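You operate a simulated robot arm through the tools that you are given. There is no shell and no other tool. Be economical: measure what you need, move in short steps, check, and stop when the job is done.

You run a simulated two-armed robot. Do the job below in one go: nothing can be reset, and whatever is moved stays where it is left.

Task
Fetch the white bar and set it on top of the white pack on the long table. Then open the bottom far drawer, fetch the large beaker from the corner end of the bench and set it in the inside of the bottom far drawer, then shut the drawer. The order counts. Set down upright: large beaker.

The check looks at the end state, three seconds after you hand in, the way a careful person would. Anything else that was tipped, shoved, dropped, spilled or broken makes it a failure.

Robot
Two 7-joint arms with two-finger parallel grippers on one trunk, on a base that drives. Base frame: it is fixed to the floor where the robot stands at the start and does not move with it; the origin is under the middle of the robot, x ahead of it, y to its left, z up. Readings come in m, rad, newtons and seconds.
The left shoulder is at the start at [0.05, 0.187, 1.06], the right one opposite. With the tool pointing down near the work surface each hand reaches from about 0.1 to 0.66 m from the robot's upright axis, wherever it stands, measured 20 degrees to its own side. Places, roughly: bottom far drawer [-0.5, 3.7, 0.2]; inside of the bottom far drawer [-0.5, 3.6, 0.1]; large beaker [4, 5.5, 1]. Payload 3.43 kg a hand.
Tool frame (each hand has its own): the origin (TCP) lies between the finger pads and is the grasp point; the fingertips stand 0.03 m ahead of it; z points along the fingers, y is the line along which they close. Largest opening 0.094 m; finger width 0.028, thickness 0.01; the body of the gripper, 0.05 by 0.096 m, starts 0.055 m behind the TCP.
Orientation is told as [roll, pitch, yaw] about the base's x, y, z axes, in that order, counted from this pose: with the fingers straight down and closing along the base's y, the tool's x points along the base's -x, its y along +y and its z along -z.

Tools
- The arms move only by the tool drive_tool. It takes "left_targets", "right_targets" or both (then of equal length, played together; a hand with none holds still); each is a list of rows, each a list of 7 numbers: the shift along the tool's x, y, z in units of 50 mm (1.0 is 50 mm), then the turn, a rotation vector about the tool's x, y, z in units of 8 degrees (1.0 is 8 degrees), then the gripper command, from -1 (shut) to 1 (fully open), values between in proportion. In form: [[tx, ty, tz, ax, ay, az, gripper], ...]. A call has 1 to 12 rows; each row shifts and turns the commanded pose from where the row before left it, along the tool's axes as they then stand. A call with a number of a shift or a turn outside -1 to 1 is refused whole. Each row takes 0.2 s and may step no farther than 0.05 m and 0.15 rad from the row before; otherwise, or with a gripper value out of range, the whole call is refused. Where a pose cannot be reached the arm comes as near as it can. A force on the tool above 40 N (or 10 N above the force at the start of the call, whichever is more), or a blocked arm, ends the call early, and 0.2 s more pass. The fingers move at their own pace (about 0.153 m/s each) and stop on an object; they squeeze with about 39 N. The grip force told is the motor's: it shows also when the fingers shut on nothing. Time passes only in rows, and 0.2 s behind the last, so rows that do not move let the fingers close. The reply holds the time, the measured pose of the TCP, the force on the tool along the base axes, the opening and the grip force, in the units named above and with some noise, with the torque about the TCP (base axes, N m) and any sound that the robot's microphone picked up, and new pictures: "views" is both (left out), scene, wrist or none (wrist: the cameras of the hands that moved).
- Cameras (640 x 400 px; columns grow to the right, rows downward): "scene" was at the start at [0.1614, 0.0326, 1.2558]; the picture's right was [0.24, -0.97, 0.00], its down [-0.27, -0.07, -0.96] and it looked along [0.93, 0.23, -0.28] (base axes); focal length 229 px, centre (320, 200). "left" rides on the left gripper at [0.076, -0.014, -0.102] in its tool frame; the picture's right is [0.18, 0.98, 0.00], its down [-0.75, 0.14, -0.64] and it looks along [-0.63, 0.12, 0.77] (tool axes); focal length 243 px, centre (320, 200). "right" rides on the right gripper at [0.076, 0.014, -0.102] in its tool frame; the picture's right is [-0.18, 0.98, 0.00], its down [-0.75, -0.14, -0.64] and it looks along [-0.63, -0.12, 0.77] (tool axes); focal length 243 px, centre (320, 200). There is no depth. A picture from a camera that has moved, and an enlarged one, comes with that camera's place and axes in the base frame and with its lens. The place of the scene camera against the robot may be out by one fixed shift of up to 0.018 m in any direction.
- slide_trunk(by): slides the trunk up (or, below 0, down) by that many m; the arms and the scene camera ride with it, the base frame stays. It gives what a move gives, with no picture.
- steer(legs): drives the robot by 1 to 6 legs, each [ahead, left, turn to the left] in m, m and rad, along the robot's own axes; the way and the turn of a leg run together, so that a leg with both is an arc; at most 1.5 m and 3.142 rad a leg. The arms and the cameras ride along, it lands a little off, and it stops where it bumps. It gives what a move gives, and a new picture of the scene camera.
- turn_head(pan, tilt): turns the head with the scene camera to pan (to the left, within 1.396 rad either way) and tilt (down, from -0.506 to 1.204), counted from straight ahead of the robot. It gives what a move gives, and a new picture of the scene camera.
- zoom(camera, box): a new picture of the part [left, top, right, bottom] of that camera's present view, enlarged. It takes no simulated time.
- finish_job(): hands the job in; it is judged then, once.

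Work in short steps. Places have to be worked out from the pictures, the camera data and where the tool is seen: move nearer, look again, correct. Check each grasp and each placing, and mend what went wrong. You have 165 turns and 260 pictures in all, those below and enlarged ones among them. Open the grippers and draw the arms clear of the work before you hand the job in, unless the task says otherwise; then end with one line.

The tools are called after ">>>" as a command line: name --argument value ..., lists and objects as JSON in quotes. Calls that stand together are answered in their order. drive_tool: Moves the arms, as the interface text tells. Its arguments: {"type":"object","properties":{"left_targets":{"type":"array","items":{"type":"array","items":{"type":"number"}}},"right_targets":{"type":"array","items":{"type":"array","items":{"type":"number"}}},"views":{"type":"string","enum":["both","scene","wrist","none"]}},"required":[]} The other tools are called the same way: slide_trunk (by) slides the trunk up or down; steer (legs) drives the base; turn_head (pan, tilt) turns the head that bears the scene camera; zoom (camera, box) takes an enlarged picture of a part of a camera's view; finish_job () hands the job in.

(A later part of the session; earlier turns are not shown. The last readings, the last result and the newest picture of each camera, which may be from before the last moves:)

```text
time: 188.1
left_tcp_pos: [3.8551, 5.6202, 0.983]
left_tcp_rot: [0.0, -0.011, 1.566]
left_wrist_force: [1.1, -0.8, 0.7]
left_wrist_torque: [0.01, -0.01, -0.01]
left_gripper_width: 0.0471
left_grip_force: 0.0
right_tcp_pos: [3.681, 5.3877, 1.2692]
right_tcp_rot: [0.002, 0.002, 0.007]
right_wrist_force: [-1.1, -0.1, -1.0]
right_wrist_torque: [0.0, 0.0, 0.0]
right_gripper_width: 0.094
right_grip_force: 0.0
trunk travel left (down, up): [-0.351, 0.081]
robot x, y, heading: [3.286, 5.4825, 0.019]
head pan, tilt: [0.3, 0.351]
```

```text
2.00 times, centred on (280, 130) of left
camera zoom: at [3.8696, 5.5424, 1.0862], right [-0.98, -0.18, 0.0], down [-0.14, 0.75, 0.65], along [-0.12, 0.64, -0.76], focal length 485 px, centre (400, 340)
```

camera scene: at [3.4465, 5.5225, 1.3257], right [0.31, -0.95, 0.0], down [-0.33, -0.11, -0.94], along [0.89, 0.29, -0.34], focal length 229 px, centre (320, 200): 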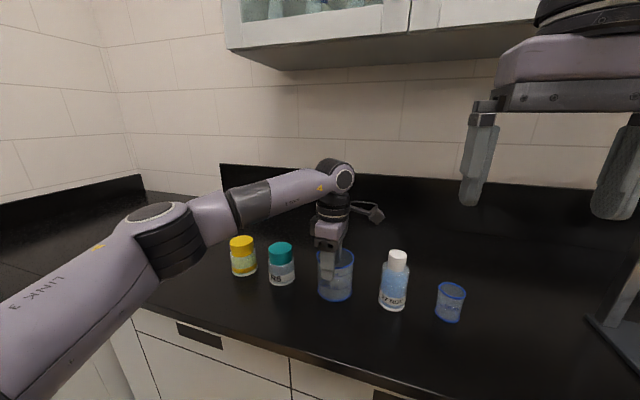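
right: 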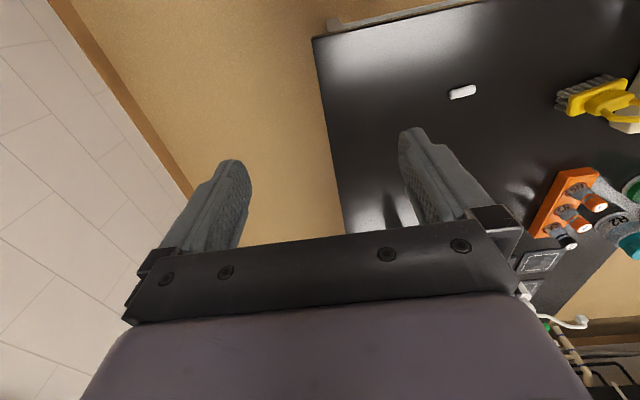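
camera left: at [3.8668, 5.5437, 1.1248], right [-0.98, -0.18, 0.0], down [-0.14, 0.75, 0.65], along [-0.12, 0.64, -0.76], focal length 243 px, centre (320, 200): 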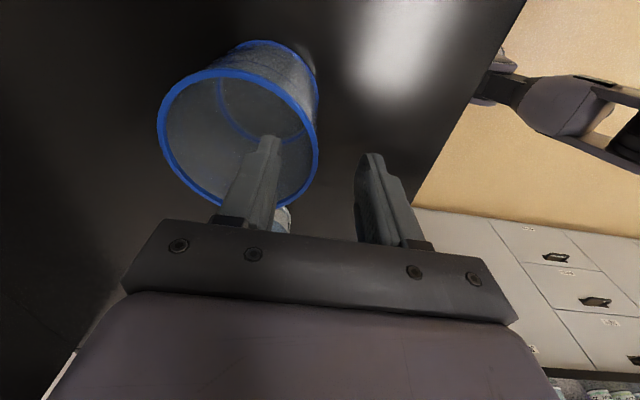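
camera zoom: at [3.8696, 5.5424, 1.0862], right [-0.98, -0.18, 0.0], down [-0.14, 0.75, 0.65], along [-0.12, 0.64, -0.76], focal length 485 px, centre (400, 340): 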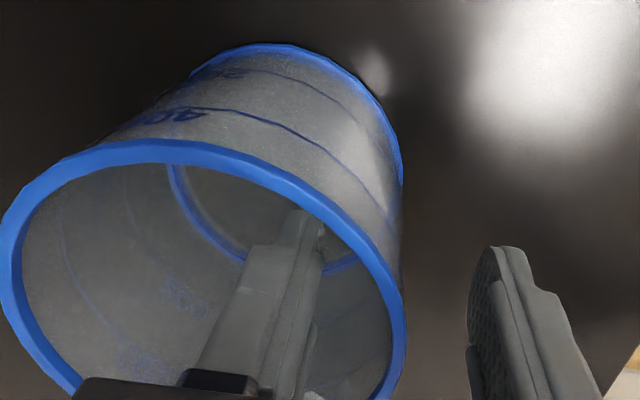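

One finger is inside and one outside. I'll close and then lift a little.

>>> drive_tool --left_targets '[[0, 0, 0, 0, 0, 0, -0.6], [0, 0, 0, 0, 0, 0, -1], [0, 0, 0, 0, 0, 0, -1], [0, 0, 0, 0, 0, 0, -1]]' --views "wrist"

>>> zoom --camera "scene" --box '[280, 200, 400, 310]'

```text
time: 189.1
left_tcp_pos: [3.8545, 5.62, 0.9846]
left_tcp_rot: [0.002, -0.009, 1.568]
left_wrist_force: [0.3, -0.4, 0.0]
left_wrist_torque: [0.02, 0.03, -0.01]
left_gripper_width: 0.0073
left_grip_force: 39.2
right_tcp_pos: [3.68, 5.3875, 1.2699]
right_tcp_rot: [0.002, 0.001, 0.007]
right_wrist_force: [1.0, -0.3, 0.6]
right_wrist_torque: [-0.01, -0.01, -0.01]
right_gripper_width: 0.0939
right_grip_force: 0.1
trunk travel left (down, up): [-0.351, 0.081]
robot x, y, heading: [3.2867, 5.4831, 0.016]
head pan, tilt: [0.3, 0.351]
camera left: at [3.8696, 5.5424, 1.0863], right [-0.98, -0.18, 0.0], down [-0.14, 0.75, 0.65], along [-0.12, 0.64, -0.76], focal length 243 px, centre (320, 200)
```

left: 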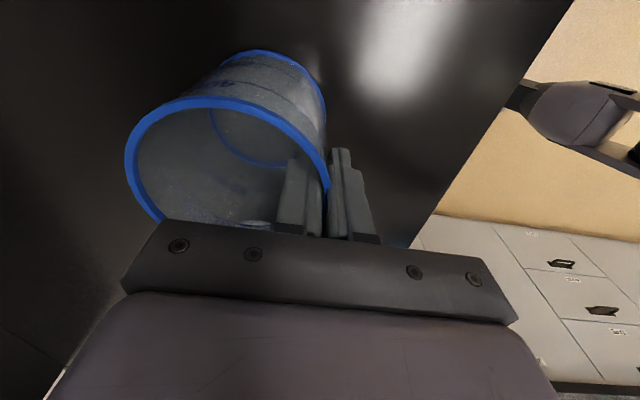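

```text
3.64 times, centred on (340, 255) of scene
camera zoom: at [3.4466, 5.5226, 1.3257], right [0.31, -0.95, 0.0], down [-0.33, -0.11, -0.94], along [0.89, 0.29, -0.34], focal length 832 px, centre (247, 0)
```

zoom: 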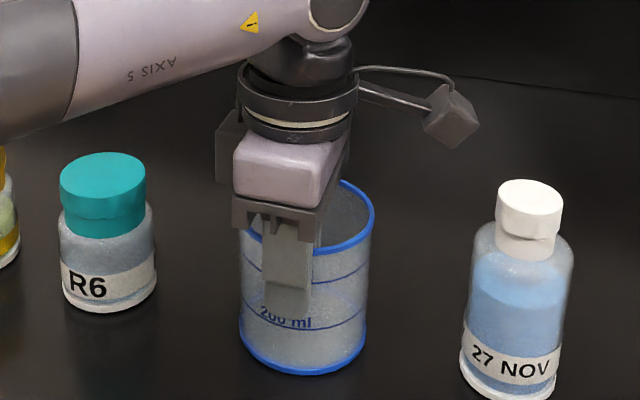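

The wall is gripped with an opening of 7 mm. I'll lift straight up 18 cm, slowly.

>>> drive_tool --left_targets '[[0, 0, -0.3, 0, 0, 0, -1], [0, 0, -0.5, 0, 0, 0, -1], [0, 0, -0.6, 0, 0, 0, -1], [0, 0, -0.6, 0, 0, 0, -1], [0, 0, -0.6, 0, 0, 0, -1], [0, 0, -0.6, 0, 0, 0, -1], [0, 0, -0.4, 0, 0, 0, -1]]' --views "both"

```text
time: 190.7
left_tcp_pos: [3.8516, 5.6134, 1.1671]
left_tcp_rot: [0.003, -0.011, 1.567]
left_wrist_force: [-0.1, -0.4, -0.1]
left_wrist_torque: [-0.02, 0.02, 0.0]
left_gripper_width: 0.0071
left_grip_force: 39.1
right_tcp_pos: [3.681, 5.3865, 1.2694]
right_tcp_rot: [0.002, 0.002, 0.006]
right_wrist_force: [0.6, 1.0, 0.3]
right_wrist_torque: [0.02, 0.04, 0.01]
right_gripper_width: 0.0938
right_grip_force: 0.0
trunk travel left (down, up): [-0.351, 0.081]
robot x, y, heading: [3.2864, 5.4829, 0.01]
head pan, tilt: [0.3, 0.351]
camera scene: at [3.4465, 5.5224, 1.3257], right [0.31, -0.95, 0.0], down [-0.33, -0.11, -0.94], along [0.89, 0.29, -0.34], focal length 229 px, centre (320, 200)
camera left: at [3.8663, 5.5373, 1.2689], right [-0.98, -0.18, 0.0], down [-0.14, 0.75, 0.65], along [-0.12, 0.64, -0.76], focal length 243 px, centre (320, 200)
```

scene: 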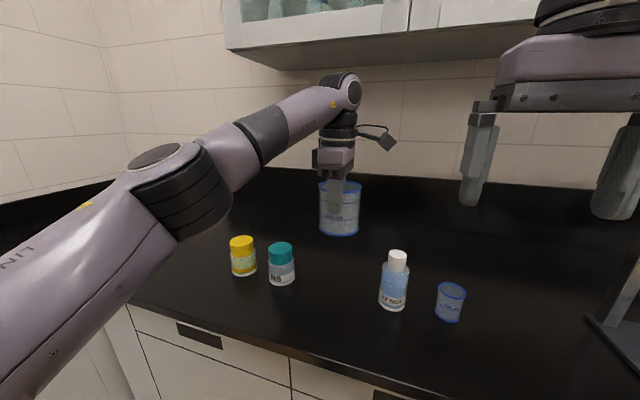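
left: 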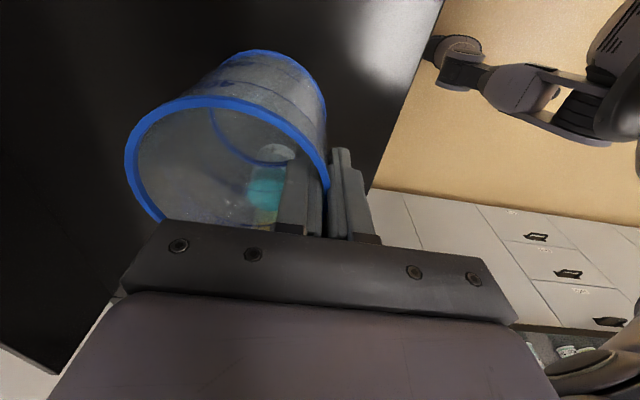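

The beaker is held level and its neighbours are undisturbed. I'll draw the hand back towards the robot, then reverse out along the corridor.

>>> drive_tool --left_targets '[[0, 0.5, -0.2, 0, 0, 0, -1], [0, 0.6, -0.2, 0, 0, 0, -1], [0, 0.6, 0, 0, 0, 0, -1], [0, 0.5, 0, 0, 0, 0, -1]]' --views "none"

>>> steer --legs '[[-0.6, 0, 0], [-1.3, -0.15, 0], [-1.4, -0.2, 0]]'

```text
time: 191.7
left_tcp_pos: [3.7435, 5.6175, 1.1884]
left_tcp_rot: [0.0, -0.011, 1.567]
left_wrist_force: [-0.1, 0.1, -0.8]
left_wrist_torque: [0.03, 0.04, 0.0]
left_gripper_width: 0.0069
left_grip_force: 38.9
right_tcp_pos: [3.6811, 5.388, 1.269]
right_tcp_rot: [0.002, 0.004, 0.008]
right_wrist_force: [0.1, -0.7, -0.5]
right_wrist_torque: [0.02, -0.03, 0.01]
right_gripper_width: 0.094
right_grip_force: 0.0
trunk travel left (down, up): [-0.351, 0.081]
robot x, y, heading: [3.2849, 5.4819, 0.015]
head pan, tilt: [0.3, 0.351]
```

```text
time: 207.8
left_tcp_pos: [0.4967, 5.1251, 1.188]
left_tcp_rot: [0.002, -0.009, 1.594]
left_wrist_force: [0.4, -0.5, -0.2]
left_wrist_torque: [-0.01, 0.01, 0.02]
left_gripper_width: 0.0066
left_grip_force: 38.7
right_tcp_pos: [0.4414, 4.8924, 1.2687]
right_tcp_rot: [0.002, 0.001, 0.034]
right_wrist_force: [0.5, -0.4, 0.7]
right_wrist_torque: [-0.02, 0.01, 0.0]
right_gripper_width: 0.094
right_grip_force: 0.1
trunk travel left (down, up): [-0.351, 0.081]
robot x, y, heading: [0.0436, 4.9794, 0.032]
head pan, tilt: [0.3, 0.351]
camera scene: at [0.2032, 5.0228, 1.3257], right [0.33, -0.94, 0.0], down [-0.32, -0.11, -0.94], along [0.89, 0.31, -0.34], focal length 229 px, centre (320, 200)
```

scene: 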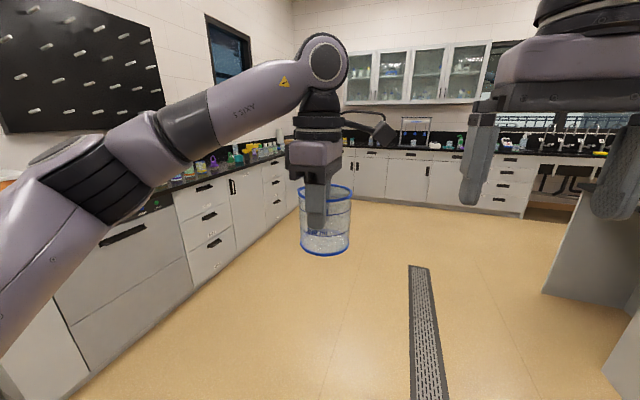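

The beaker travels steadily. I'll back up to x ≈ −0.56 and turn to face the open drawer.

>>> steer --legs '[[-0.6, 0.08, 0], [0, 0, -1.603]]'

>>> turn_head --pan 0.0 --tilt 0.75

```text
time: 215.1
left_tcp_pos: [-0.4344, 4.5759, 1.1869]
left_tcp_rot: [0.002, -0.01, -0.051]
left_wrist_force: [0.8, -0.3, 0.0]
left_wrist_torque: [0.04, 0.01, 0.0]
left_gripper_width: 0.0065
left_grip_force: 39.4
right_tcp_pos: [-0.6602, 4.6476, 1.2684]
right_tcp_rot: [0.003, 0.002, -1.61]
right_wrist_force: [0.3, 0.0, -0.5]
right_wrist_torque: [-0.01, -0.01, 0.0]
right_gripper_width: 0.094
right_grip_force: 0.0
trunk travel left (down, up): [-0.351, 0.081]
robot x, y, heading: [-0.5427, 5.0391, -1.604]
head pan, tilt: [0.3, 0.351]
camera scene: at [-0.5101, 4.8983, 1.3257], right [-0.96, -0.26, 0.0], down [-0.09, 0.33, -0.94], along [0.25, -0.91, -0.34], focal length 229 px, centre (320, 200)
```

scene: 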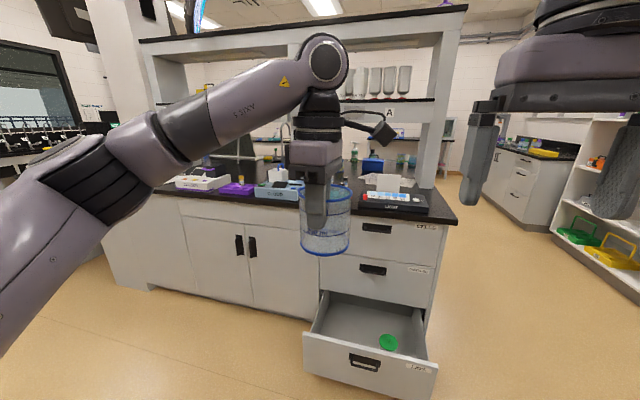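

```text
time: 216.0
left_tcp_pos: [-0.4331, 4.5745, 1.1876]
left_tcp_rot: [0.001, -0.01, -0.05]
left_wrist_force: [0.1, 0.0, -0.8]
left_wrist_torque: [-0.02, 0.04, -0.01]
left_gripper_width: 0.0064
left_grip_force: 39.5
right_tcp_pos: [-0.6605, 4.6479, 1.2688]
right_tcp_rot: [0.002, 0.0, -1.611]
right_wrist_force: [0.5, 0.0, 0.4]
right_wrist_torque: [0.0, -0.02, 0.0]
right_gripper_width: 0.0941
right_grip_force: 0.1
trunk travel left (down, up): [-0.351, 0.081]
robot x, y, heading: [-0.5423, 5.037, -1.602]
head pan, tilt: [0.0, 0.75]
camera scene: at [-0.5373, 4.9053, 1.2901], right [-1.0, 0.03, 0.0], down [0.02, 0.68, -0.73], along [-0.02, -0.73, -0.68], focal length 229 px, centre (320, 200)
```

scene: 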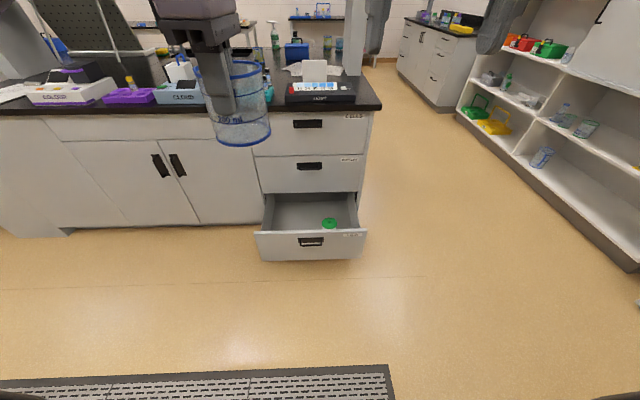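

I'll drive 0.42 m towards the drawer with the beaker held high, then extend the arm over the drawer's left half, away from the green lid.

>>> steer --legs '[[0.42, 0.02, 0]]'

>>> drive_tool --left_targets '[[0, -0.5, 0, 0, 0, -0.37, -1], [0, -0.7, 0, 0, 0, 0, -1], [0, -0.5, 0, 0, 0, 0, -1], [0, 0, 0, 0, 0, 0, -1]]' --views "both"

```text
time: 218.6
left_tcp_pos: [-0.4353, 4.1482, 1.1876]
left_tcp_rot: [0.004, -0.011, -0.058]
left_wrist_force: [0.2, -0.6, -0.6]
left_wrist_torque: [0.04, -0.02, 0.03]
left_gripper_width: 0.0064
left_grip_force: 39.0
right_tcp_pos: [-0.6596, 4.2214, 1.269]
right_tcp_rot: [0.001, 0.001, -1.62]
right_wrist_force: [0.0, -0.3, -0.7]
right_wrist_torque: [0.02, 0.01, 0.0]
right_gripper_width: 0.094
right_grip_force: 0.2
trunk travel left (down, up): [-0.351, 0.081]
robot x, y, heading: [-0.5409, 4.6112, -1.617]
head pan, tilt: [0.0, 0.75]
camera scene: at [-0.535, 4.4787, 1.29], right [-1.0, 0.04, 0.0], down [0.03, 0.68, -0.73], along [-0.03, -0.73, -0.68], focal length 229 px, centre (320, 200)
```

scene: 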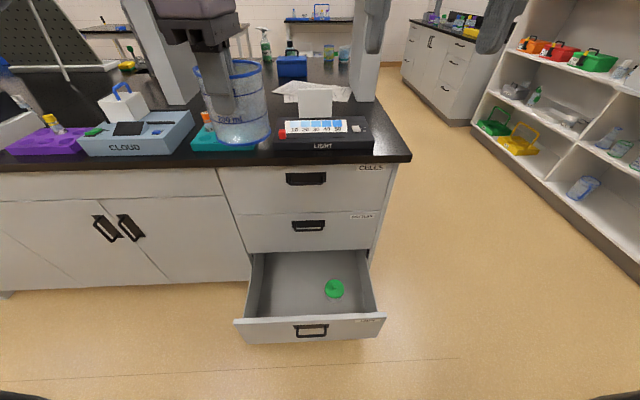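

```text
time: 219.6
left_tcp_pos: [-0.4357, 4.0644, 1.1854]
left_tcp_rot: [-0.001, -0.011, -0.006]
left_wrist_force: [-0.4, 1.3, 0.0]
left_wrist_torque: [0.04, 0.01, 0.0]
left_gripper_width: 0.0066
left_grip_force: 39.0
right_tcp_pos: [-0.6597, 4.2232, 1.2684]
right_tcp_rot: [0.002, 0.002, -1.618]
right_wrist_force: [0.7, -0.9, 0.0]
right_wrist_torque: [0.0, -0.02, 0.0]
right_gripper_width: 0.0941
right_grip_force: 0.0
trunk travel left (down, up): [-0.351, 0.081]
robot x, y, heading: [-0.5401, 4.6108, -1.616]
head pan, tilt: [0.0, 0.75]
camera scene: at [-0.5348, 4.4792, 1.2901], right [-1.0, 0.04, 0.0], down [0.03, 0.68, -0.73], along [-0.03, -0.73, -0.68], focal length 229 px, centre (320, 200)
camera left: at [-0.5129, 4.0515, 1.2874], right [-0.18, 0.98, 0.0], down [0.75, 0.14, 0.65], along [0.64, 0.11, -0.76], focal length 243 px, centre (320, 200)
```

scene: 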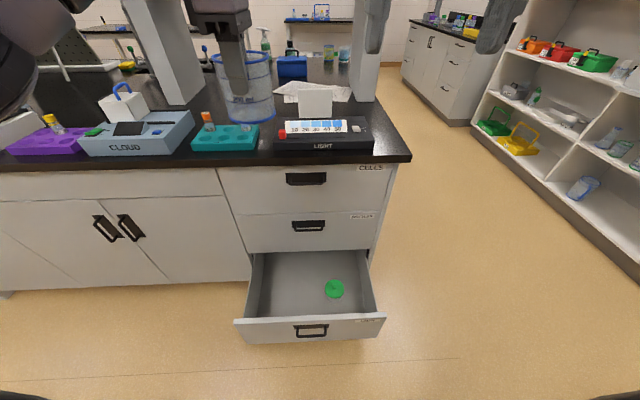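
left: 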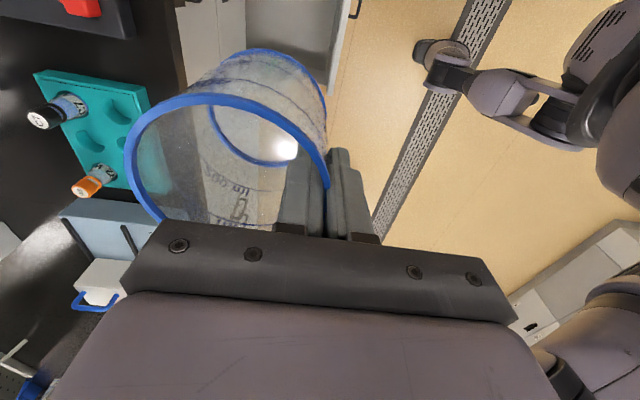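

Lid at about [-0.63, 3.92] and the beaker column at x ≈ −0.435 stays well clear of it. I'll shift 3.5 cm inward and lower the trunk.

>>> drive_tool --left_targets '[[0, -0.35, 0, 0, 0, 0, -1], [0, -0.35, 0, 0, 0, 0, -1], [0, 0, 0, 0, 0, 0, -1]]' --views "none"

>>> slide_trunk --by -0.345

>>> turn_head --pan 0.1 --tilt 0.8

```text
time: 220.4
left_tcp_pos: [-0.4332, 4.0345, 1.1849]
left_tcp_rot: [0.0, -0.011, -0.009]
left_wrist_force: [0.3, -0.4, 0.3]
left_wrist_torque: [0.02, 0.03, 0.03]
left_gripper_width: 0.0065
left_grip_force: 39.3
left hand out of reach, approached as far as the arm can: row 2
right_tcp_pos: [-0.6598, 4.2234, 1.2689]
right_tcp_rot: [0.001, 0.001, -1.618]
right_wrist_force: [-0.1, -0.4, -0.5]
right_wrist_torque: [0.05, 0.04, 0.01]
right_gripper_width: 0.094
right_grip_force: 0.0
trunk travel left (down, up): [-0.351, 0.081]
robot x, y, heading: [-0.5385, 4.609, -1.613]
head pan, tilt: [0.0, 0.75]
```

```text
time: 223.8
left_tcp_pos: [-0.4354, 4.0336, 0.8414]
left_tcp_rot: [0.0, -0.011, -0.007]
left_wrist_force: [-0.4, 0.5, 0.2]
left_wrist_torque: [0.02, 0.01, 0.02]
left_gripper_width: 0.0065
left_grip_force: 38.9
right_tcp_pos: [-0.6593, 4.2234, 0.924]
right_tcp_rot: [0.003, 0.003, -1.621]
right_wrist_force: [-0.1, -0.1, -0.2]
right_wrist_torque: [-0.01, 0.02, 0.02]
right_gripper_width: 0.0943
right_grip_force: 0.1
trunk travel left (down, up): [-0.006, 0.426]
robot x, y, heading: [-0.5417, 4.6116, -1.616]
head pan, tilt: [0.0, 0.75]
```

```text
time: 224.4
left_tcp_pos: [-0.4348, 4.0345, 0.8405]
left_tcp_rot: [0.0, -0.011, -0.006]
left_wrist_force: [-0.4, 0.2, -0.8]
left_wrist_torque: [0.02, 0.0, 0.03]
left_gripper_width: 0.0063
left_grip_force: 39.1
right_tcp_pos: [-0.6596, 4.2224, 0.9238]
right_tcp_rot: [0.001, 0.003, -1.621]
right_wrist_force: [-0.7, -0.6, 0.3]
right_wrist_torque: [-0.01, -0.01, -0.04]
right_gripper_width: 0.0942
right_grip_force: 0.1
trunk travel left (down, up): [-0.006, 0.426]
robot x, y, heading: [-0.5442, 4.6087, -1.617]
head pan, tilt: [0.099, 0.799]
camera scene: at [-0.5269, 4.4814, 0.9411], right [-1.0, -0.06, 0.0], down [-0.04, 0.72, -0.7], along [0.04, -0.7, -0.72], focal length 229 px, centre (320, 200)
```

scene: 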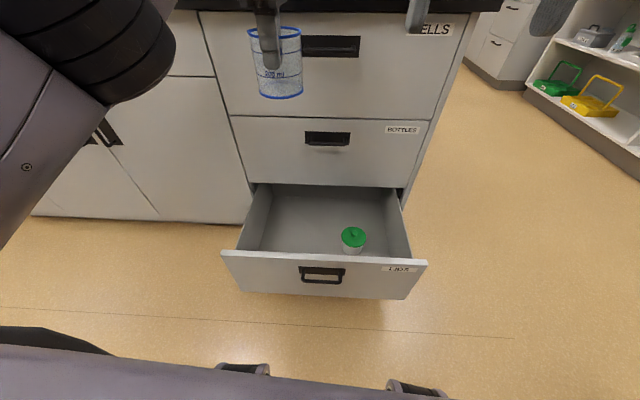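

There's room to stand nearer, and the arm is at its reach limit. I'll pull the hand back 7 cm, drive 7 cm ahead, then start lowering.

>>> drive_tool --left_targets '[[0, 0.7, 0.4, 0, 0, 0, -1], [0, 0.7, 0.4, 0, 0, 0, -1], [0, 0, 0, 0, 0, 0, -1]]' --views "none"

>>> steer --legs '[[0.07, 0.003, 0]]'

>>> drive_tool --left_targets '[[0, 0, 0.8, 0, 0, 0, -1], [0, 0, 0.8, 0, 0, 0, -1], [0, 0, 0.8, 0, 0, 0, -1], [0, 0, 0.8, 0, 0, 0, -1], [0, 0, 0.8, 0, 0, 0, -1]]' --views "scene"

```text
time: 225.2
left_tcp_pos: [-0.4544, 4.0346, 0.8262]
left_tcp_rot: [0.001, -0.01, -0.008]
left_wrist_force: [0.0, 0.0, -0.7]
left_wrist_torque: [0.05, 0.03, -0.03]
left_gripper_width: 0.0064
left_grip_force: 39.2
left hand out of reach, approached as far as the arm can: row 1, 2
right_tcp_pos: [-0.6594, 4.2229, 0.9243]
right_tcp_rot: [0.003, 0.003, -1.619]
right_wrist_force: [0.7, 0.3, 0.9]
right_wrist_torque: [0.03, 0.02, 0.01]
right_gripper_width: 0.0941
right_grip_force: 0.1
trunk travel left (down, up): [-0.006, 0.426]
robot x, y, heading: [-0.5419, 4.6111, -1.614]
head pan, tilt: [0.099, 0.799]
```

```text
time: 226.2
left_tcp_pos: [-0.4524, 3.9672, 0.828]
left_tcp_rot: [0.0, -0.011, -0.005]
left_wrist_force: [-0.2, 0.2, -0.7]
left_wrist_torque: [0.01, -0.04, 0.0]
left_gripper_width: 0.0061
left_grip_force: 39.1
right_tcp_pos: [-0.6579, 4.1549, 0.924]
right_tcp_rot: [0.002, 0.002, -1.618]
right_wrist_force: [-0.3, -0.1, -0.3]
right_wrist_torque: [-0.02, 0.01, -0.01]
right_gripper_width: 0.0936
right_grip_force: 0.1
trunk travel left (down, up): [-0.006, 0.426]
robot x, y, heading: [-0.5416, 4.5435, -1.614]
head pan, tilt: [0.099, 0.799]
camera scene: at [-0.5266, 4.4134, 0.9411], right [-1.0, -0.06, 0.0], down [-0.04, 0.72, -0.7], along [0.04, -0.7, -0.72], focal length 229 px, centre (320, 200)
```

scene: 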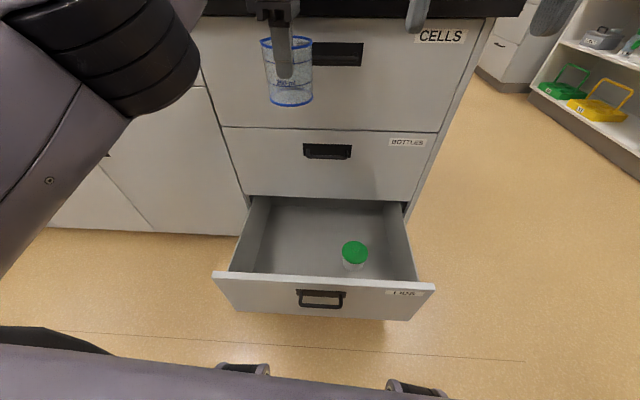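

```text
time: 227.4
left_tcp_pos: [-0.4638, 3.924, 0.6446]
left_tcp_rot: [-0.01, -0.011, -0.004]
left_wrist_force: [1.9, 11.1, 33.8]
left_wrist_torque: [-1.06, 0.33, -0.13]
left_gripper_width: 0.0076
left_grip_force: 39.1
left hand out of reach, approached as far as the arm can: row 1, 2, 3, 4, 5
right_tcp_pos: [-0.6589, 4.1585, 0.9267]
right_tcp_rot: [0.001, -0.005, -1.619]
right_wrist_force: [-0.3, -0.6, 0.1]
right_wrist_torque: [-0.01, -0.02, 0.0]
right_gripper_width: 0.0942
right_grip_force: 0.1
trunk travel left (down, up): [-0.006, 0.426]
robot x, y, heading: [-0.5408, 4.5438, -1.617]
head pan, tilt: [0.099, 0.799]
camera scene: at [-0.5267, 4.4166, 0.9428], right [-1.0, -0.06, 0.0], down [-0.04, 0.71, -0.7], along [0.04, -0.7, -0.71], focal length 229 px, centre (320, 200)
```

scene: 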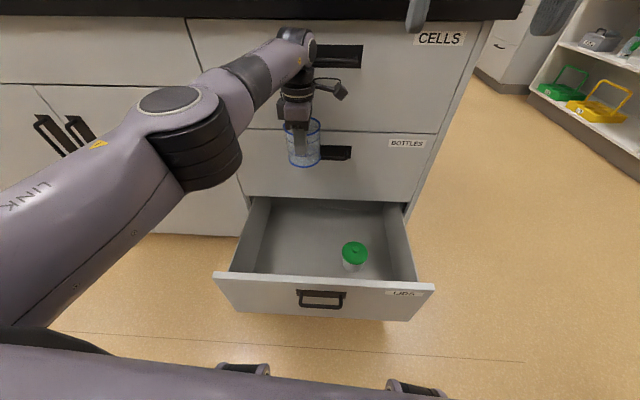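

The hand drifted forward and the beaker has touched the cabinet front. I'll lift a little and draw the hand straight back, one step at a time.

>>> drive_tool --left_targets '[[0, 0.2, -0.5, 0, 0, 0, -1], [0, 0.7, -0.3, 0, 0, 0, -1], [0, 0.8, 0, 0, 0, 0, -1], [0, 0.8, 0, 0, 0, 0, -1]]' --views "both"

```text
time: 228.4
left_tcp_pos: [-0.4751, 3.9286, 0.6629]
left_tcp_rot: [0.004, -0.01, -0.005]
left_wrist_force: [0.0, 0.4, -1.3]
left_wrist_torque: [-0.03, 0.01, -0.02]
left_gripper_width: 0.0065
left_grip_force: 38.8
left hand out of reach, approached as far as the arm can: row 1, 2, 3, 4
right_tcp_pos: [-0.6586, 4.1548, 0.9238]
right_tcp_rot: [0.001, 0.002, -1.62]
right_wrist_force: [-0.7, -0.2, -0.2]
right_wrist_torque: [0.01, -0.04, 0.0]
right_gripper_width: 0.0941
right_grip_force: 0.0
trunk travel left (down, up): [-0.006, 0.426]
robot x, y, heading: [-0.5407, 4.5438, -1.612]
head pan, tilt: [0.099, 0.799]
camera scene: at [-0.5266, 4.4133, 0.941], right [-1.0, -0.06, 0.0], down [-0.04, 0.72, -0.7], along [0.04, -0.7, -0.72], focal length 229 px, centre (320, 200)
camera left: at [-0.5523, 3.9159, 0.7649], right [-0.18, 0.98, 0.0], down [0.75, 0.14, 0.65], along [0.64, 0.12, -0.76], focal length 243 px, centre (320, 200)
```

scene: 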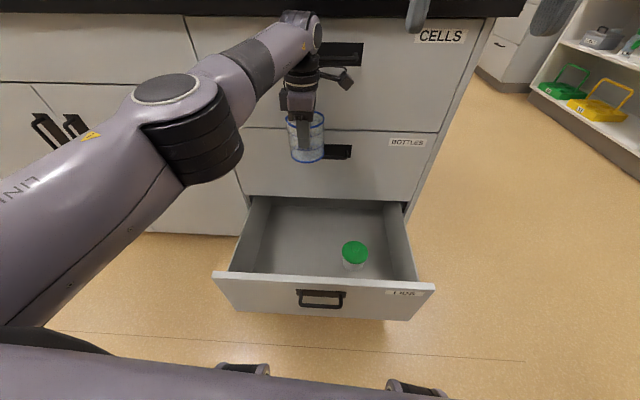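
left: 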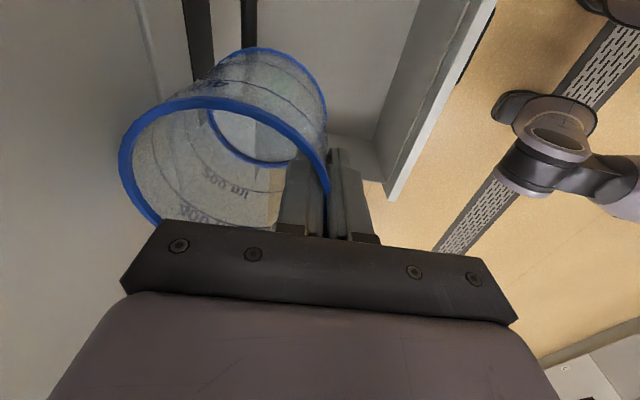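

Arm moves are stuck near a limit, so I'll back the base off 12 cm to get the beaker clear of the cabinet first.

>>> steer --legs '[[-0.13, -0.006, 0]]'

>>> drive_tool --left_targets '[[0, 0, -0.6, 0, 0, 0.4, -1], [0, 0, -0.6, 0, 0, 0.4, -1], [0, 0, -0.6, 0, 0, 0, -1], [0, 0, 0, 0, 0, 0, -1]]' --views "scene"

```text
time: 229.7
left_tcp_pos: [-0.4766, 4.0584, 0.6628]
left_tcp_rot: [0.003, -0.011, -0.007]
left_wrist_force: [-0.5, -0.6, -1.6]
left_wrist_torque: [0.04, 0.01, -0.02]
left_gripper_width: 0.0065
left_grip_force: 39.2
right_tcp_pos: [-0.6608, 4.2846, 0.9233]
right_tcp_rot: [0.002, 0.001, -1.621]
right_wrist_force: [-0.2, -0.4, -0.2]
right_wrist_torque: [-0.01, 0.01, -0.01]
right_gripper_width: 0.0939
right_grip_force: 0.0
trunk travel left (down, up): [-0.006, 0.426]
robot x, y, heading: [-0.5436, 4.6735, -1.616]
head pan, tilt: [0.099, 0.799]
camera scene: at [-0.5274, 4.5429, 0.9411], right [-1.0, -0.06, 0.0], down [-0.04, 0.72, -0.7], along [0.04, -0.7, -0.72], focal length 229 px, centre (320, 200)
```

scene: 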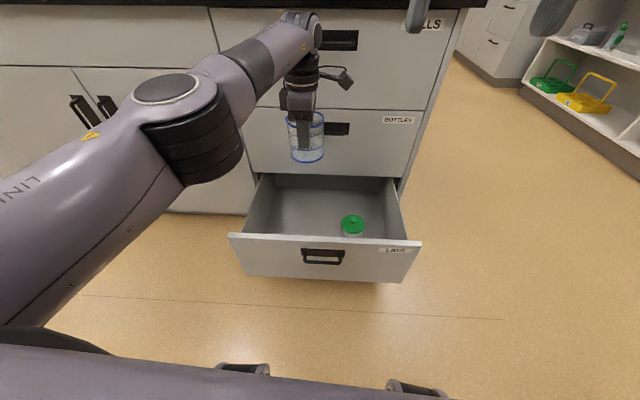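

```text
time: 230.7
left_tcp_pos: [-0.4695, 4.0722, 0.7512]
left_tcp_rot: [0.003, -0.011, -0.12]
left_wrist_force: [0.1, 0.0, -0.1]
left_wrist_torque: [0.03, 0.0, 0.0]
left_gripper_width: 0.0064
left_grip_force: 39.2
left hand out of reach, approached as far as the arm can: row 1, 2, 3
right_tcp_pos: [-0.6605, 4.2849, 0.9237]
right_tcp_rot: [0.002, 0.001, -1.62]
right_wrist_force: [-0.1, -1.4, -0.3]
right_wrist_torque: [-0.02, 0.01, -0.01]
right_gripper_width: 0.094
right_grip_force: 0.1
trunk travel left (down, up): [-0.006, 0.426]
robot x, y, heading: [-0.5422, 4.6709, -1.619]
head pan, tilt: [0.099, 0.799]
camera scene: at [-0.5274, 4.543, 0.9411], right [-1.0, -0.06, 0.0], down [-0.04, 0.72, -0.7], along [0.04, -0.7, -0.72], focal length 229 px, centre (320, 200)
```

scene: 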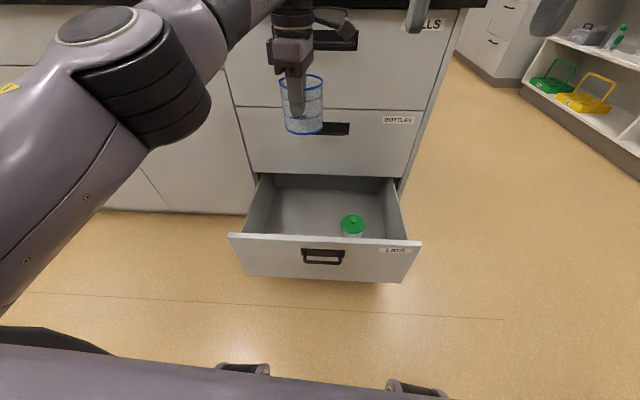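

>>> drive_tool --left_targets '[[0, 0.8, 0, 0, 0, 0, -1], [0, 0.8, 0, 0, 0, 0, -1], [0, 0.8, 0, 0, 0, 0, -1], [0, 0, 0, 0, 0, 0, -1]]' --views "none"

```text
time: 231.7
left_tcp_pos: [-0.4546, 4.1917, 0.7523]
left_tcp_rot: [0.005, -0.01, -0.117]
left_wrist_force: [0.5, -0.4, 0.0]
left_wrist_torque: [0.02, 0.0, 0.01]
left_gripper_width: 0.0064
left_grip_force: 39.0
right_tcp_pos: [-0.659, 4.2846, 0.9239]
right_tcp_rot: [0.001, 0.002, -1.62]
right_wrist_force: [-0.7, -0.5, 0.9]
right_wrist_torque: [0.0, -0.03, -0.02]
right_gripper_width: 0.0938
right_grip_force: 0.0
trunk travel left (down, up): [-0.006, 0.426]
robot x, y, heading: [-0.5446, 4.6727, -1.614]
head pan, tilt: [0.099, 0.799]
```

With the yaw eased, the arm retracts freely. I'll back off 20 cm and test the straight descent over open floor before doing it in the drawer.

>>> steer --legs '[[-0.2, 0, 0]]'

>>> drive_tool --left_targets '[[0, 0, 0.9, 0, 0, 0.5, -1], [0, 0, 0.9, 0, 0, 0.5, -1], [0, 0, 0.9, 0, 0, 0, -1], [0, 0, 0.9, 0, 0, 0, -1], [0, 0, 0.9, 0, 0, 0, -1], [0, 0, 0.9, 0, 0, 0, -1], [0, 0, 0.9, 0, 0, 0, -1], [0, 0, 0.9, 0, 0, 0, -1], [0, 0, 0.9, 0, 0, 0, -1], [0, 0, 0.9, 0, 0, 0, -1]]' --views "scene"

```text
time: 233.3
left_tcp_pos: [-0.4468, 4.3928, 0.7512]
left_tcp_rot: [0.003, -0.01, -0.121]
left_wrist_force: [0.3, 1.0, -1.2]
left_wrist_torque: [-0.01, -0.01, 0.0]
left_gripper_width: 0.0062
left_grip_force: 39.3
right_tcp_pos: [-0.6528, 4.4875, 0.9235]
right_tcp_rot: [0.001, 0.002, -1.621]
right_wrist_force: [-0.2, -0.8, 0.3]
right_wrist_torque: [0.01, -0.02, -0.03]
right_gripper_width: 0.0943
right_grip_force: 0.1
trunk travel left (down, up): [-0.006, 0.426]
robot x, y, heading: [-0.5339, 4.8733, -1.614]
head pan, tilt: [0.099, 0.799]
camera scene: at [-0.5188, 4.7448, 0.9411], right [-1.0, -0.05, 0.0], down [-0.04, 0.72, -0.7], along [0.04, -0.7, -0.72], focal length 229 px, centre (320, 200)
```

scene: 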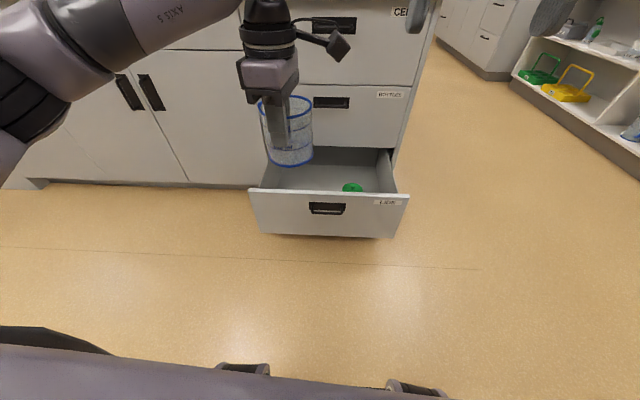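

```text
time: 235.5
left_tcp_pos: [-0.4448, 4.3929, 0.3019]
left_tcp_rot: [0.004, -0.011, -0.26]
left_wrist_force: [-0.4, -0.2, -0.4]
left_wrist_torque: [0.02, 0.01, -0.01]
left_gripper_width: 0.0063
left_grip_force: 38.9
right_tcp_pos: [-0.651, 4.4857, 0.9233]
right_tcp_rot: [0.002, 0.002, -1.62]
right_wrist_force: [0.4, 0.0, 0.4]
right_wrist_torque: [-0.02, 0.0, -0.04]
right_gripper_width: 0.0938
right_grip_force: 0.1
trunk travel left (down, up): [-0.006, 0.426]
robot x, y, heading: [-0.5337, 4.8726, -1.617]
head pan, tilt: [0.099, 0.799]
camera scene: at [-0.5188, 4.7449, 0.9411], right [-1.0, -0.05, 0.0], down [-0.04, 0.72, -0.7], along [0.04, -0.7, -0.72], focal length 229 px, centre (320, 200)
```

scene: 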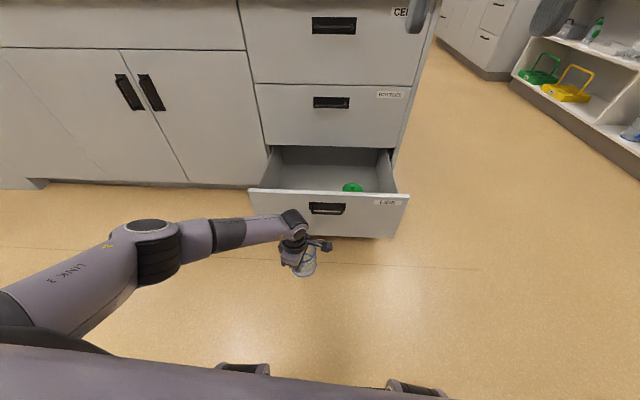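

The full vertical descent works at this arm pose. I'll raise the beaker above the drawer front, drive 35 cm in and check the alignment before lowering.

>>> drive_tool --left_targets '[[0, 0, -0.9, 0, 0, 0, -1], [0, 0, -0.9, 0, 0, 0, -1], [0, 0, -0.9, 0, 0, 0, -1], [0, 0, -0.9, 0, 0, 0, -1], [0, 0, -0.9, 0, 0, 0, -1], [0, 0, -0.9, 0, 0, 0, -1], [0, 0, 0, 0, 0, 0, -1]]' --views "none"

>>> steer --legs '[[0.345, 0.03, 0]]'

>>> drive_tool --left_targets '[[0, 0, 0, 0, 0, 0, -1]]' --views "wrist"

```text
time: 237.1
left_tcp_pos: [-0.4459, 4.3923, 0.5742]
left_tcp_rot: [0.004, -0.01, -0.259]
left_wrist_force: [0.3, 0.5, -0.4]
left_wrist_torque: [0.01, 0.01, 0.0]
left_gripper_width: 0.0065
left_grip_force: 38.7
right_tcp_pos: [-0.6507, 4.4861, 0.9238]
right_tcp_rot: [0.001, 0.001, -1.62]
right_wrist_force: [-1.1, 0.3, 0.4]
right_wrist_torque: [-0.01, 0.0, 0.02]
right_gripper_width: 0.0941
right_grip_force: 0.1
trunk travel left (down, up): [-0.006, 0.426]
robot x, y, heading: [-0.5343, 4.872, -1.621]
head pan, tilt: [0.099, 0.799]
```

```text
time: 239.4
left_tcp_pos: [-0.4384, 4.0487, 0.5735]
left_tcp_rot: [0.006, -0.012, -0.269]
left_wrist_force: [0.0, -0.2, 0.3]
left_wrist_torque: [-0.03, 0.05, -0.02]
left_gripper_width: 0.0063
left_grip_force: 38.7
right_tcp_pos: [-0.6422, 4.1426, 0.9234]
right_tcp_rot: [0.001, 0.002, -1.631]
right_wrist_force: [1.0, -0.2, -0.4]
right_wrist_torque: [0.0, 0.0, 0.0]
right_gripper_width: 0.094
right_grip_force: 0.1
trunk travel left (down, up): [-0.006, 0.426]
robot x, y, heading: [-0.522, 4.5293, -1.623]
head pan, tilt: [0.099, 0.799]
camera scene: at [-0.507, 4.4004, 0.9411], right [-1.0, -0.05, 0.0], down [-0.03, 0.72, -0.7], along [0.03, -0.7, -0.72], focal length 229 px, centre (320, 200)
```

scene: 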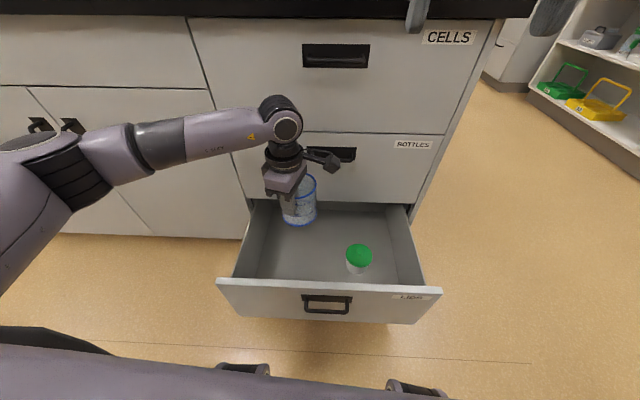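

```text
time: 239.8
left_tcp_pos: [-0.4376, 4.0478, 0.5734]
left_tcp_rot: [0.004, -0.01, -0.269]
left_wrist_force: [0.8, -0.6, -0.2]
left_wrist_torque: [0.03, -0.01, -0.01]
left_gripper_width: 0.0065
left_grip_force: 39.4
right_tcp_pos: [-0.6416, 4.1436, 0.9232]
right_tcp_rot: [0.003, 0.001, -1.631]
right_wrist_force: [0.1, 0.8, -0.2]
right_wrist_torque: [-0.04, -0.02, 0.0]
right_gripper_width: 0.0939
right_grip_force: 0.2
trunk travel left (down, up): [-0.006, 0.426]
robot x, y, heading: [-0.5197, 4.5286, -1.621]
head pan, tilt: [0.099, 0.799]
camera left: at [-0.5163, 4.0545, 0.6751], right [0.08, 1.0, 0.0], down [0.76, -0.07, 0.65], along [0.65, -0.05, -0.76], focal length 243 px, centre (320, 200)
```

left: 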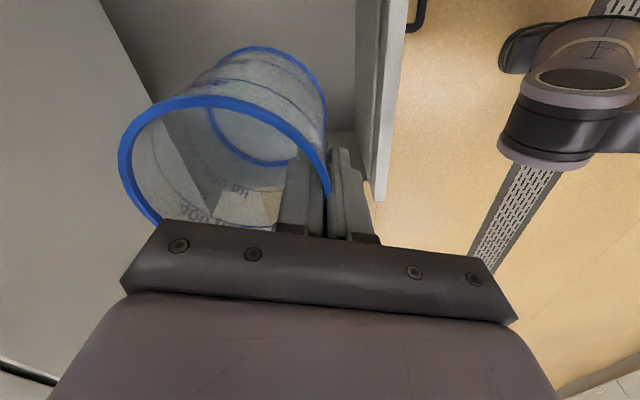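

The beaker is over the drawer and clear of the middle handle and the jar. I'll lower in stages.

>>> drive_tool --left_targets '[[0, 0, 0.8, 0, 0, 0, -1], [0, 0, 0.8, 0, 0, 0, -1], [0, 0, 0.8, 0, 0, 0, -1], [0, 0, 0.8, 0, 0, 0, -1], [0, 0, 0.8, 0, 0, 0, -1], [0, 0, 0.6, 0, 0, 0, -1]]' --views "both"

```text
time: 241.2
left_tcp_pos: [-0.436, 4.0497, 0.3429]
left_tcp_rot: [0.005, -0.01, -0.269]
left_wrist_force: [-0.7, -0.2, -0.1]
left_wrist_torque: [0.04, 0.03, -0.01]
left_gripper_width: 0.006
left_grip_force: 39.1
right_tcp_pos: [-0.6422, 4.1425, 0.9236]
right_tcp_rot: [0.001, 0.001, -1.631]
right_wrist_force: [0.5, -0.8, -0.4]
right_wrist_torque: [-0.01, 0.02, -0.04]
right_gripper_width: 0.094
right_grip_force: 0.0
trunk travel left (down, up): [-0.006, 0.426]
robot x, y, heading: [-0.5206, 4.5257, -1.623]
head pan, tilt: [0.099, 0.799]
camera scene: at [-0.507, 4.4004, 0.9411], right [-1.0, -0.05, 0.0], down [-0.03, 0.72, -0.7], along [0.03, -0.7, -0.72], focal length 229 px, centre (320, 200)
camera left: at [-0.5151, 4.0553, 0.4441], right [0.08, 1.0, 0.0], down [0.76, -0.07, 0.65], along [0.65, -0.05, -0.76], focal length 243 px, centre (320, 200)
```

scene: 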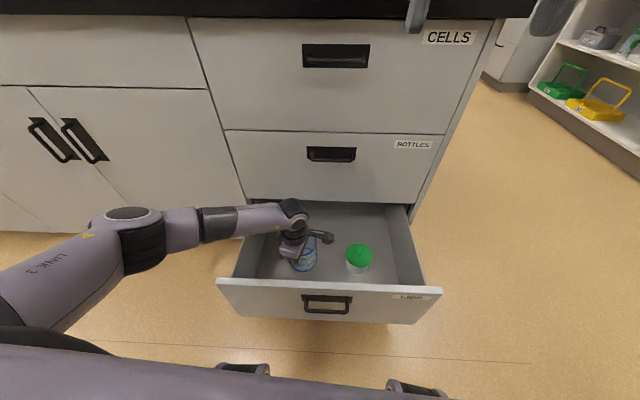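
left: 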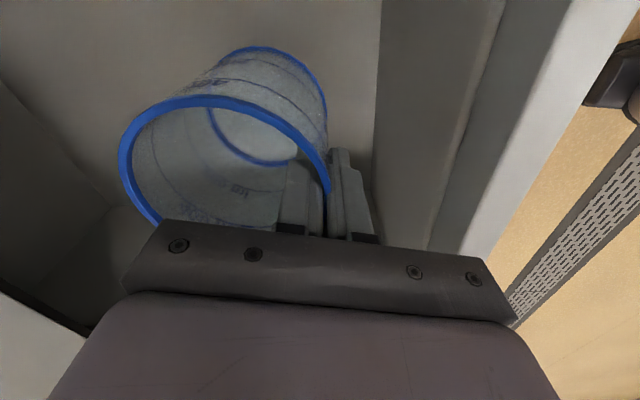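

>>> zoom --camera "scene" --box '[190, 180, 390, 310]'

```text
3.08 times, centred on (290, 245) of scene
camera zoom: at [-0.507, 4.4004, 0.9411], right [-1.0, -0.05, 0.0], down [-0.03, 0.72, -0.7], along [0.03, -0.7, -0.72], focal length 704 px, centre (412, 62)
```

zoom: 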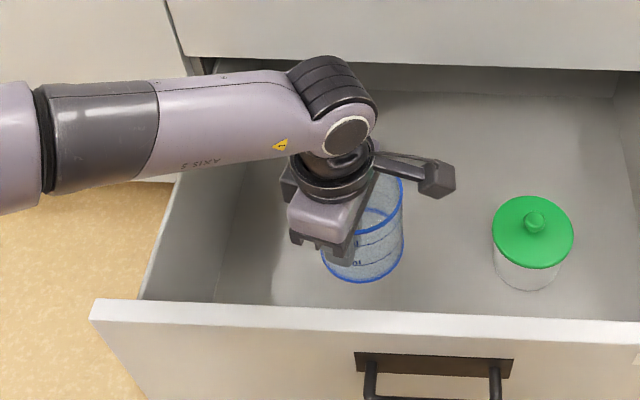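

The forearm is about 0.12 m above the drawer's side wall. I'll lower 5 cm more and check again.

>>> drive_tool --left_targets '[[0, 0, 0.5, 0, 0, 0, -1], [0, 0, 0.5, 0, 0, 0, -1], [0, 0, 0, 0, 0, 0, -1]]' --views "wrist"

>>> zoom --camera "scene" --box '[150, 180, 390, 330]'

```text
time: 242.0
left_tcp_pos: [-0.4357, 4.0492, 0.2929]
left_tcp_rot: [0.006, -0.011, -0.269]
left_wrist_force: [-0.3, -0.6, -0.9]
left_wrist_torque: [0.02, 0.01, -0.01]
left_gripper_width: 0.0064
left_grip_force: 38.5
right_tcp_pos: [-0.6414, 4.1431, 0.9237]
right_tcp_rot: [0.0, 0.003, -1.631]
right_wrist_force: [-0.4, 0.4, -0.4]
right_wrist_torque: [-0.07, -0.04, 0.02]
right_gripper_width: 0.0938
right_grip_force: 0.0
trunk travel left (down, up): [-0.006, 0.426]
robot x, y, heading: [-0.519, 4.5289, -1.626]
head pan, tilt: [0.099, 0.799]
camera left: at [-0.5139, 4.0562, 0.3942], right [0.08, 1.0, 0.0], down [0.76, -0.07, 0.65], along [0.65, -0.05, -0.76], focal length 243 px, centre (320, 200)
```

left: 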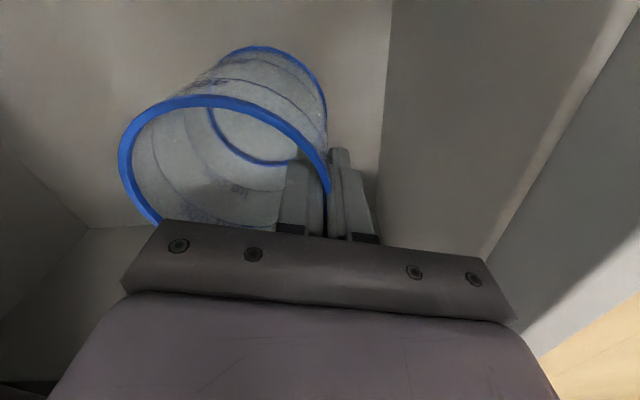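

```text
2.67 times, centred on (270, 255) of scene
camera zoom: at [-0.5069, 4.4004, 0.9411], right [-1.0, -0.05, 0.0], down [-0.03, 0.72, -0.7], along [0.03, -0.7, -0.72], focal length 610 px, centre (453, 53)
```

zoom: 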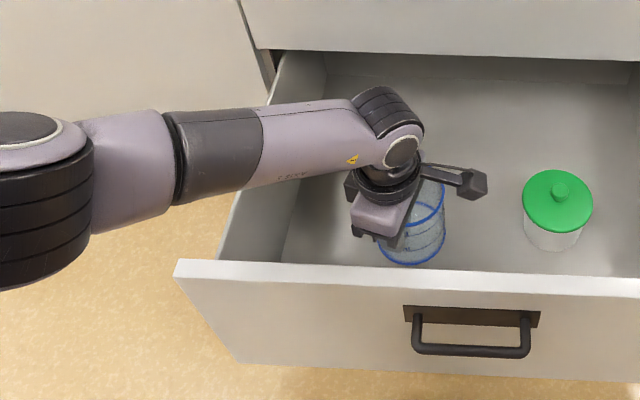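

The forearm may come too close to the drawer's side wall. If I raise the trunk 14 cm and reach down from there, the elbow stays higher.

>>> slide_trunk --by 0.14

>>> drive_tool --left_targets '[[0, 0, 0.7, 0, 0, 0, -1], [0, 0, 0.7, 0, 0, 0, -1], [0, 0, 0.7, 0, 0, 0, -1], [0, 0, 0.7, 0, 0, 0, -1], [0, 0, 0, 0, 0, 0, -1]]' --views "scene"

```text
time: 243.7
left_tcp_pos: [-0.4363, 4.0486, 0.4332]
left_tcp_rot: [0.005, -0.01, -0.268]
left_wrist_force: [-0.8, -0.5, -0.3]
left_wrist_torque: [0.01, 0.0, 0.03]
left_gripper_width: 0.0065
left_grip_force: 39.0
right_tcp_pos: [-0.6427, 4.1431, 1.0654]
right_tcp_rot: [0.001, 0.0, -1.63]
right_wrist_force: [-0.5, 1.0, -0.3]
right_wrist_torque: [0.01, 0.02, 0.02]
right_gripper_width: 0.0942
right_grip_force: 0.0
trunk travel left (down, up): [-0.146, 0.286]
robot x, y, heading: [-0.5174, 4.5271, -1.629]
head pan, tilt: [0.099, 0.799]
```

```text
time: 244.8
left_tcp_pos: [-0.4164, 4.0816, 0.3232]
left_tcp_rot: [0.005, -0.011, -0.268]
left_wrist_force: [-0.4, -0.2, -1.3]
left_wrist_torque: [0.04, -0.04, -0.01]
left_gripper_width: 0.0063
left_grip_force: 39.7
left hand out of reach, approached as far as the arm can: row 3, 4
right_tcp_pos: [-0.642, 4.1438, 1.0631]
right_tcp_rot: [0.005, 0.001, -1.63]
right_wrist_force: [0.6, 0.6, 1.2]
right_wrist_torque: [-0.04, 0.01, 0.02]
right_gripper_width: 0.0942
right_grip_force: 0.0
trunk travel left (down, up): [-0.146, 0.286]
robot x, y, heading: [-0.5191, 4.5266, -1.622]
head pan, tilt: [0.099, 0.799]
camera scene: at [-0.5069, 4.4004, 1.0811], right [-1.0, -0.05, 0.0], down [-0.03, 0.72, -0.7], along [0.03, -0.7, -0.72], focal length 229 px, centre (320, 200)
```

scene: 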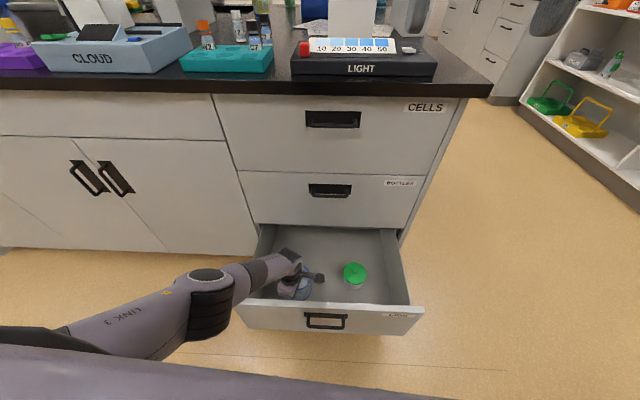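

That is about the limit of the arm's length. At the final height the arm straightens and lifts over the wall by itself. I'll raise the hand, recentre at y ≈ 4.047, then bring the trunk back down.

>>> drive_tool --left_targets '[[0, 0, -0.8, 0, 0, 0, -1], [0, 0, -0.8, 0, 0, 0, -1], [0.2, -0.78, 0, 0, 0, 0, -1], [0, 0, 0, 0, 0, 0, -1]]' --views "none"

>>> slide_trunk --by -0.12

>>> zoom --camera "scene" --box '[150, 180, 390, 330]'

```text
time: 245.8
left_tcp_pos: [-0.4367, 4.0442, 0.3981]
left_tcp_rot: [0.007, -0.012, -0.269]
left_wrist_force: [-0.9, 0.4, 0.3]
left_wrist_torque: [0.01, 0.02, -0.02]
left_gripper_width: 0.0067
left_grip_force: 39.4
right_tcp_pos: [-0.6427, 4.1443, 1.0639]
right_tcp_rot: [0.002, 0.002, -1.63]
right_wrist_force: [-0.1, 0.0, -1.2]
right_wrist_torque: [-0.02, -0.08, -0.03]
right_gripper_width: 0.094
right_grip_force: 0.0
trunk travel left (down, up): [-0.146, 0.286]
robot x, y, heading: [-0.5191, 4.5284, -1.627]
head pan, tilt: [0.099, 0.799]
```

```text
time: 247.3
left_tcp_pos: [-0.4355, 4.0439, 0.2778]
left_tcp_rot: [0.005, -0.011, -0.27]
left_wrist_force: [0.0, 0.1, -0.4]
left_wrist_torque: [0.06, 0.02, 0.04]
left_gripper_width: 0.0061
left_grip_force: 38.8
right_tcp_pos: [-0.6429, 4.1431, 0.943]
right_tcp_rot: [0.003, 0.001, -1.63]
right_wrist_force: [0.1, -0.2, 0.1]
right_wrist_torque: [0.03, 0.02, 0.04]
right_gripper_width: 0.0942
right_grip_force: 0.0
trunk travel left (down, up): [-0.026, 0.406]
robot x, y, heading: [-0.5195, 4.5297, -1.628]
head pan, tilt: [0.099, 0.799]
```

```text
2.67 times, centred on (270, 255) of scene
camera zoom: at [-0.5069, 4.4004, 0.9611], right [-1.0, -0.05, 0.0], down [-0.03, 0.72, -0.7], along [0.03, -0.7, -0.72], focal length 610 px, centre (453, 53)
```

zoom: 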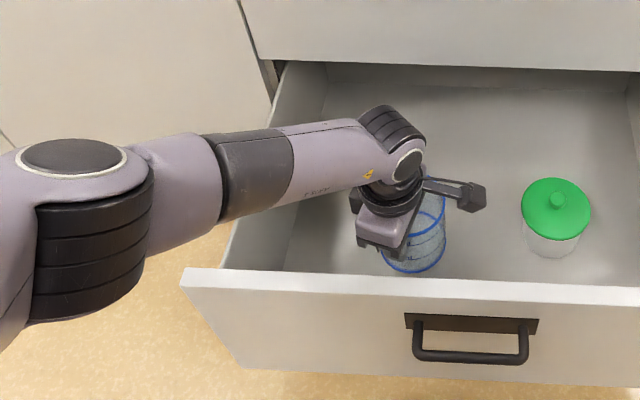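

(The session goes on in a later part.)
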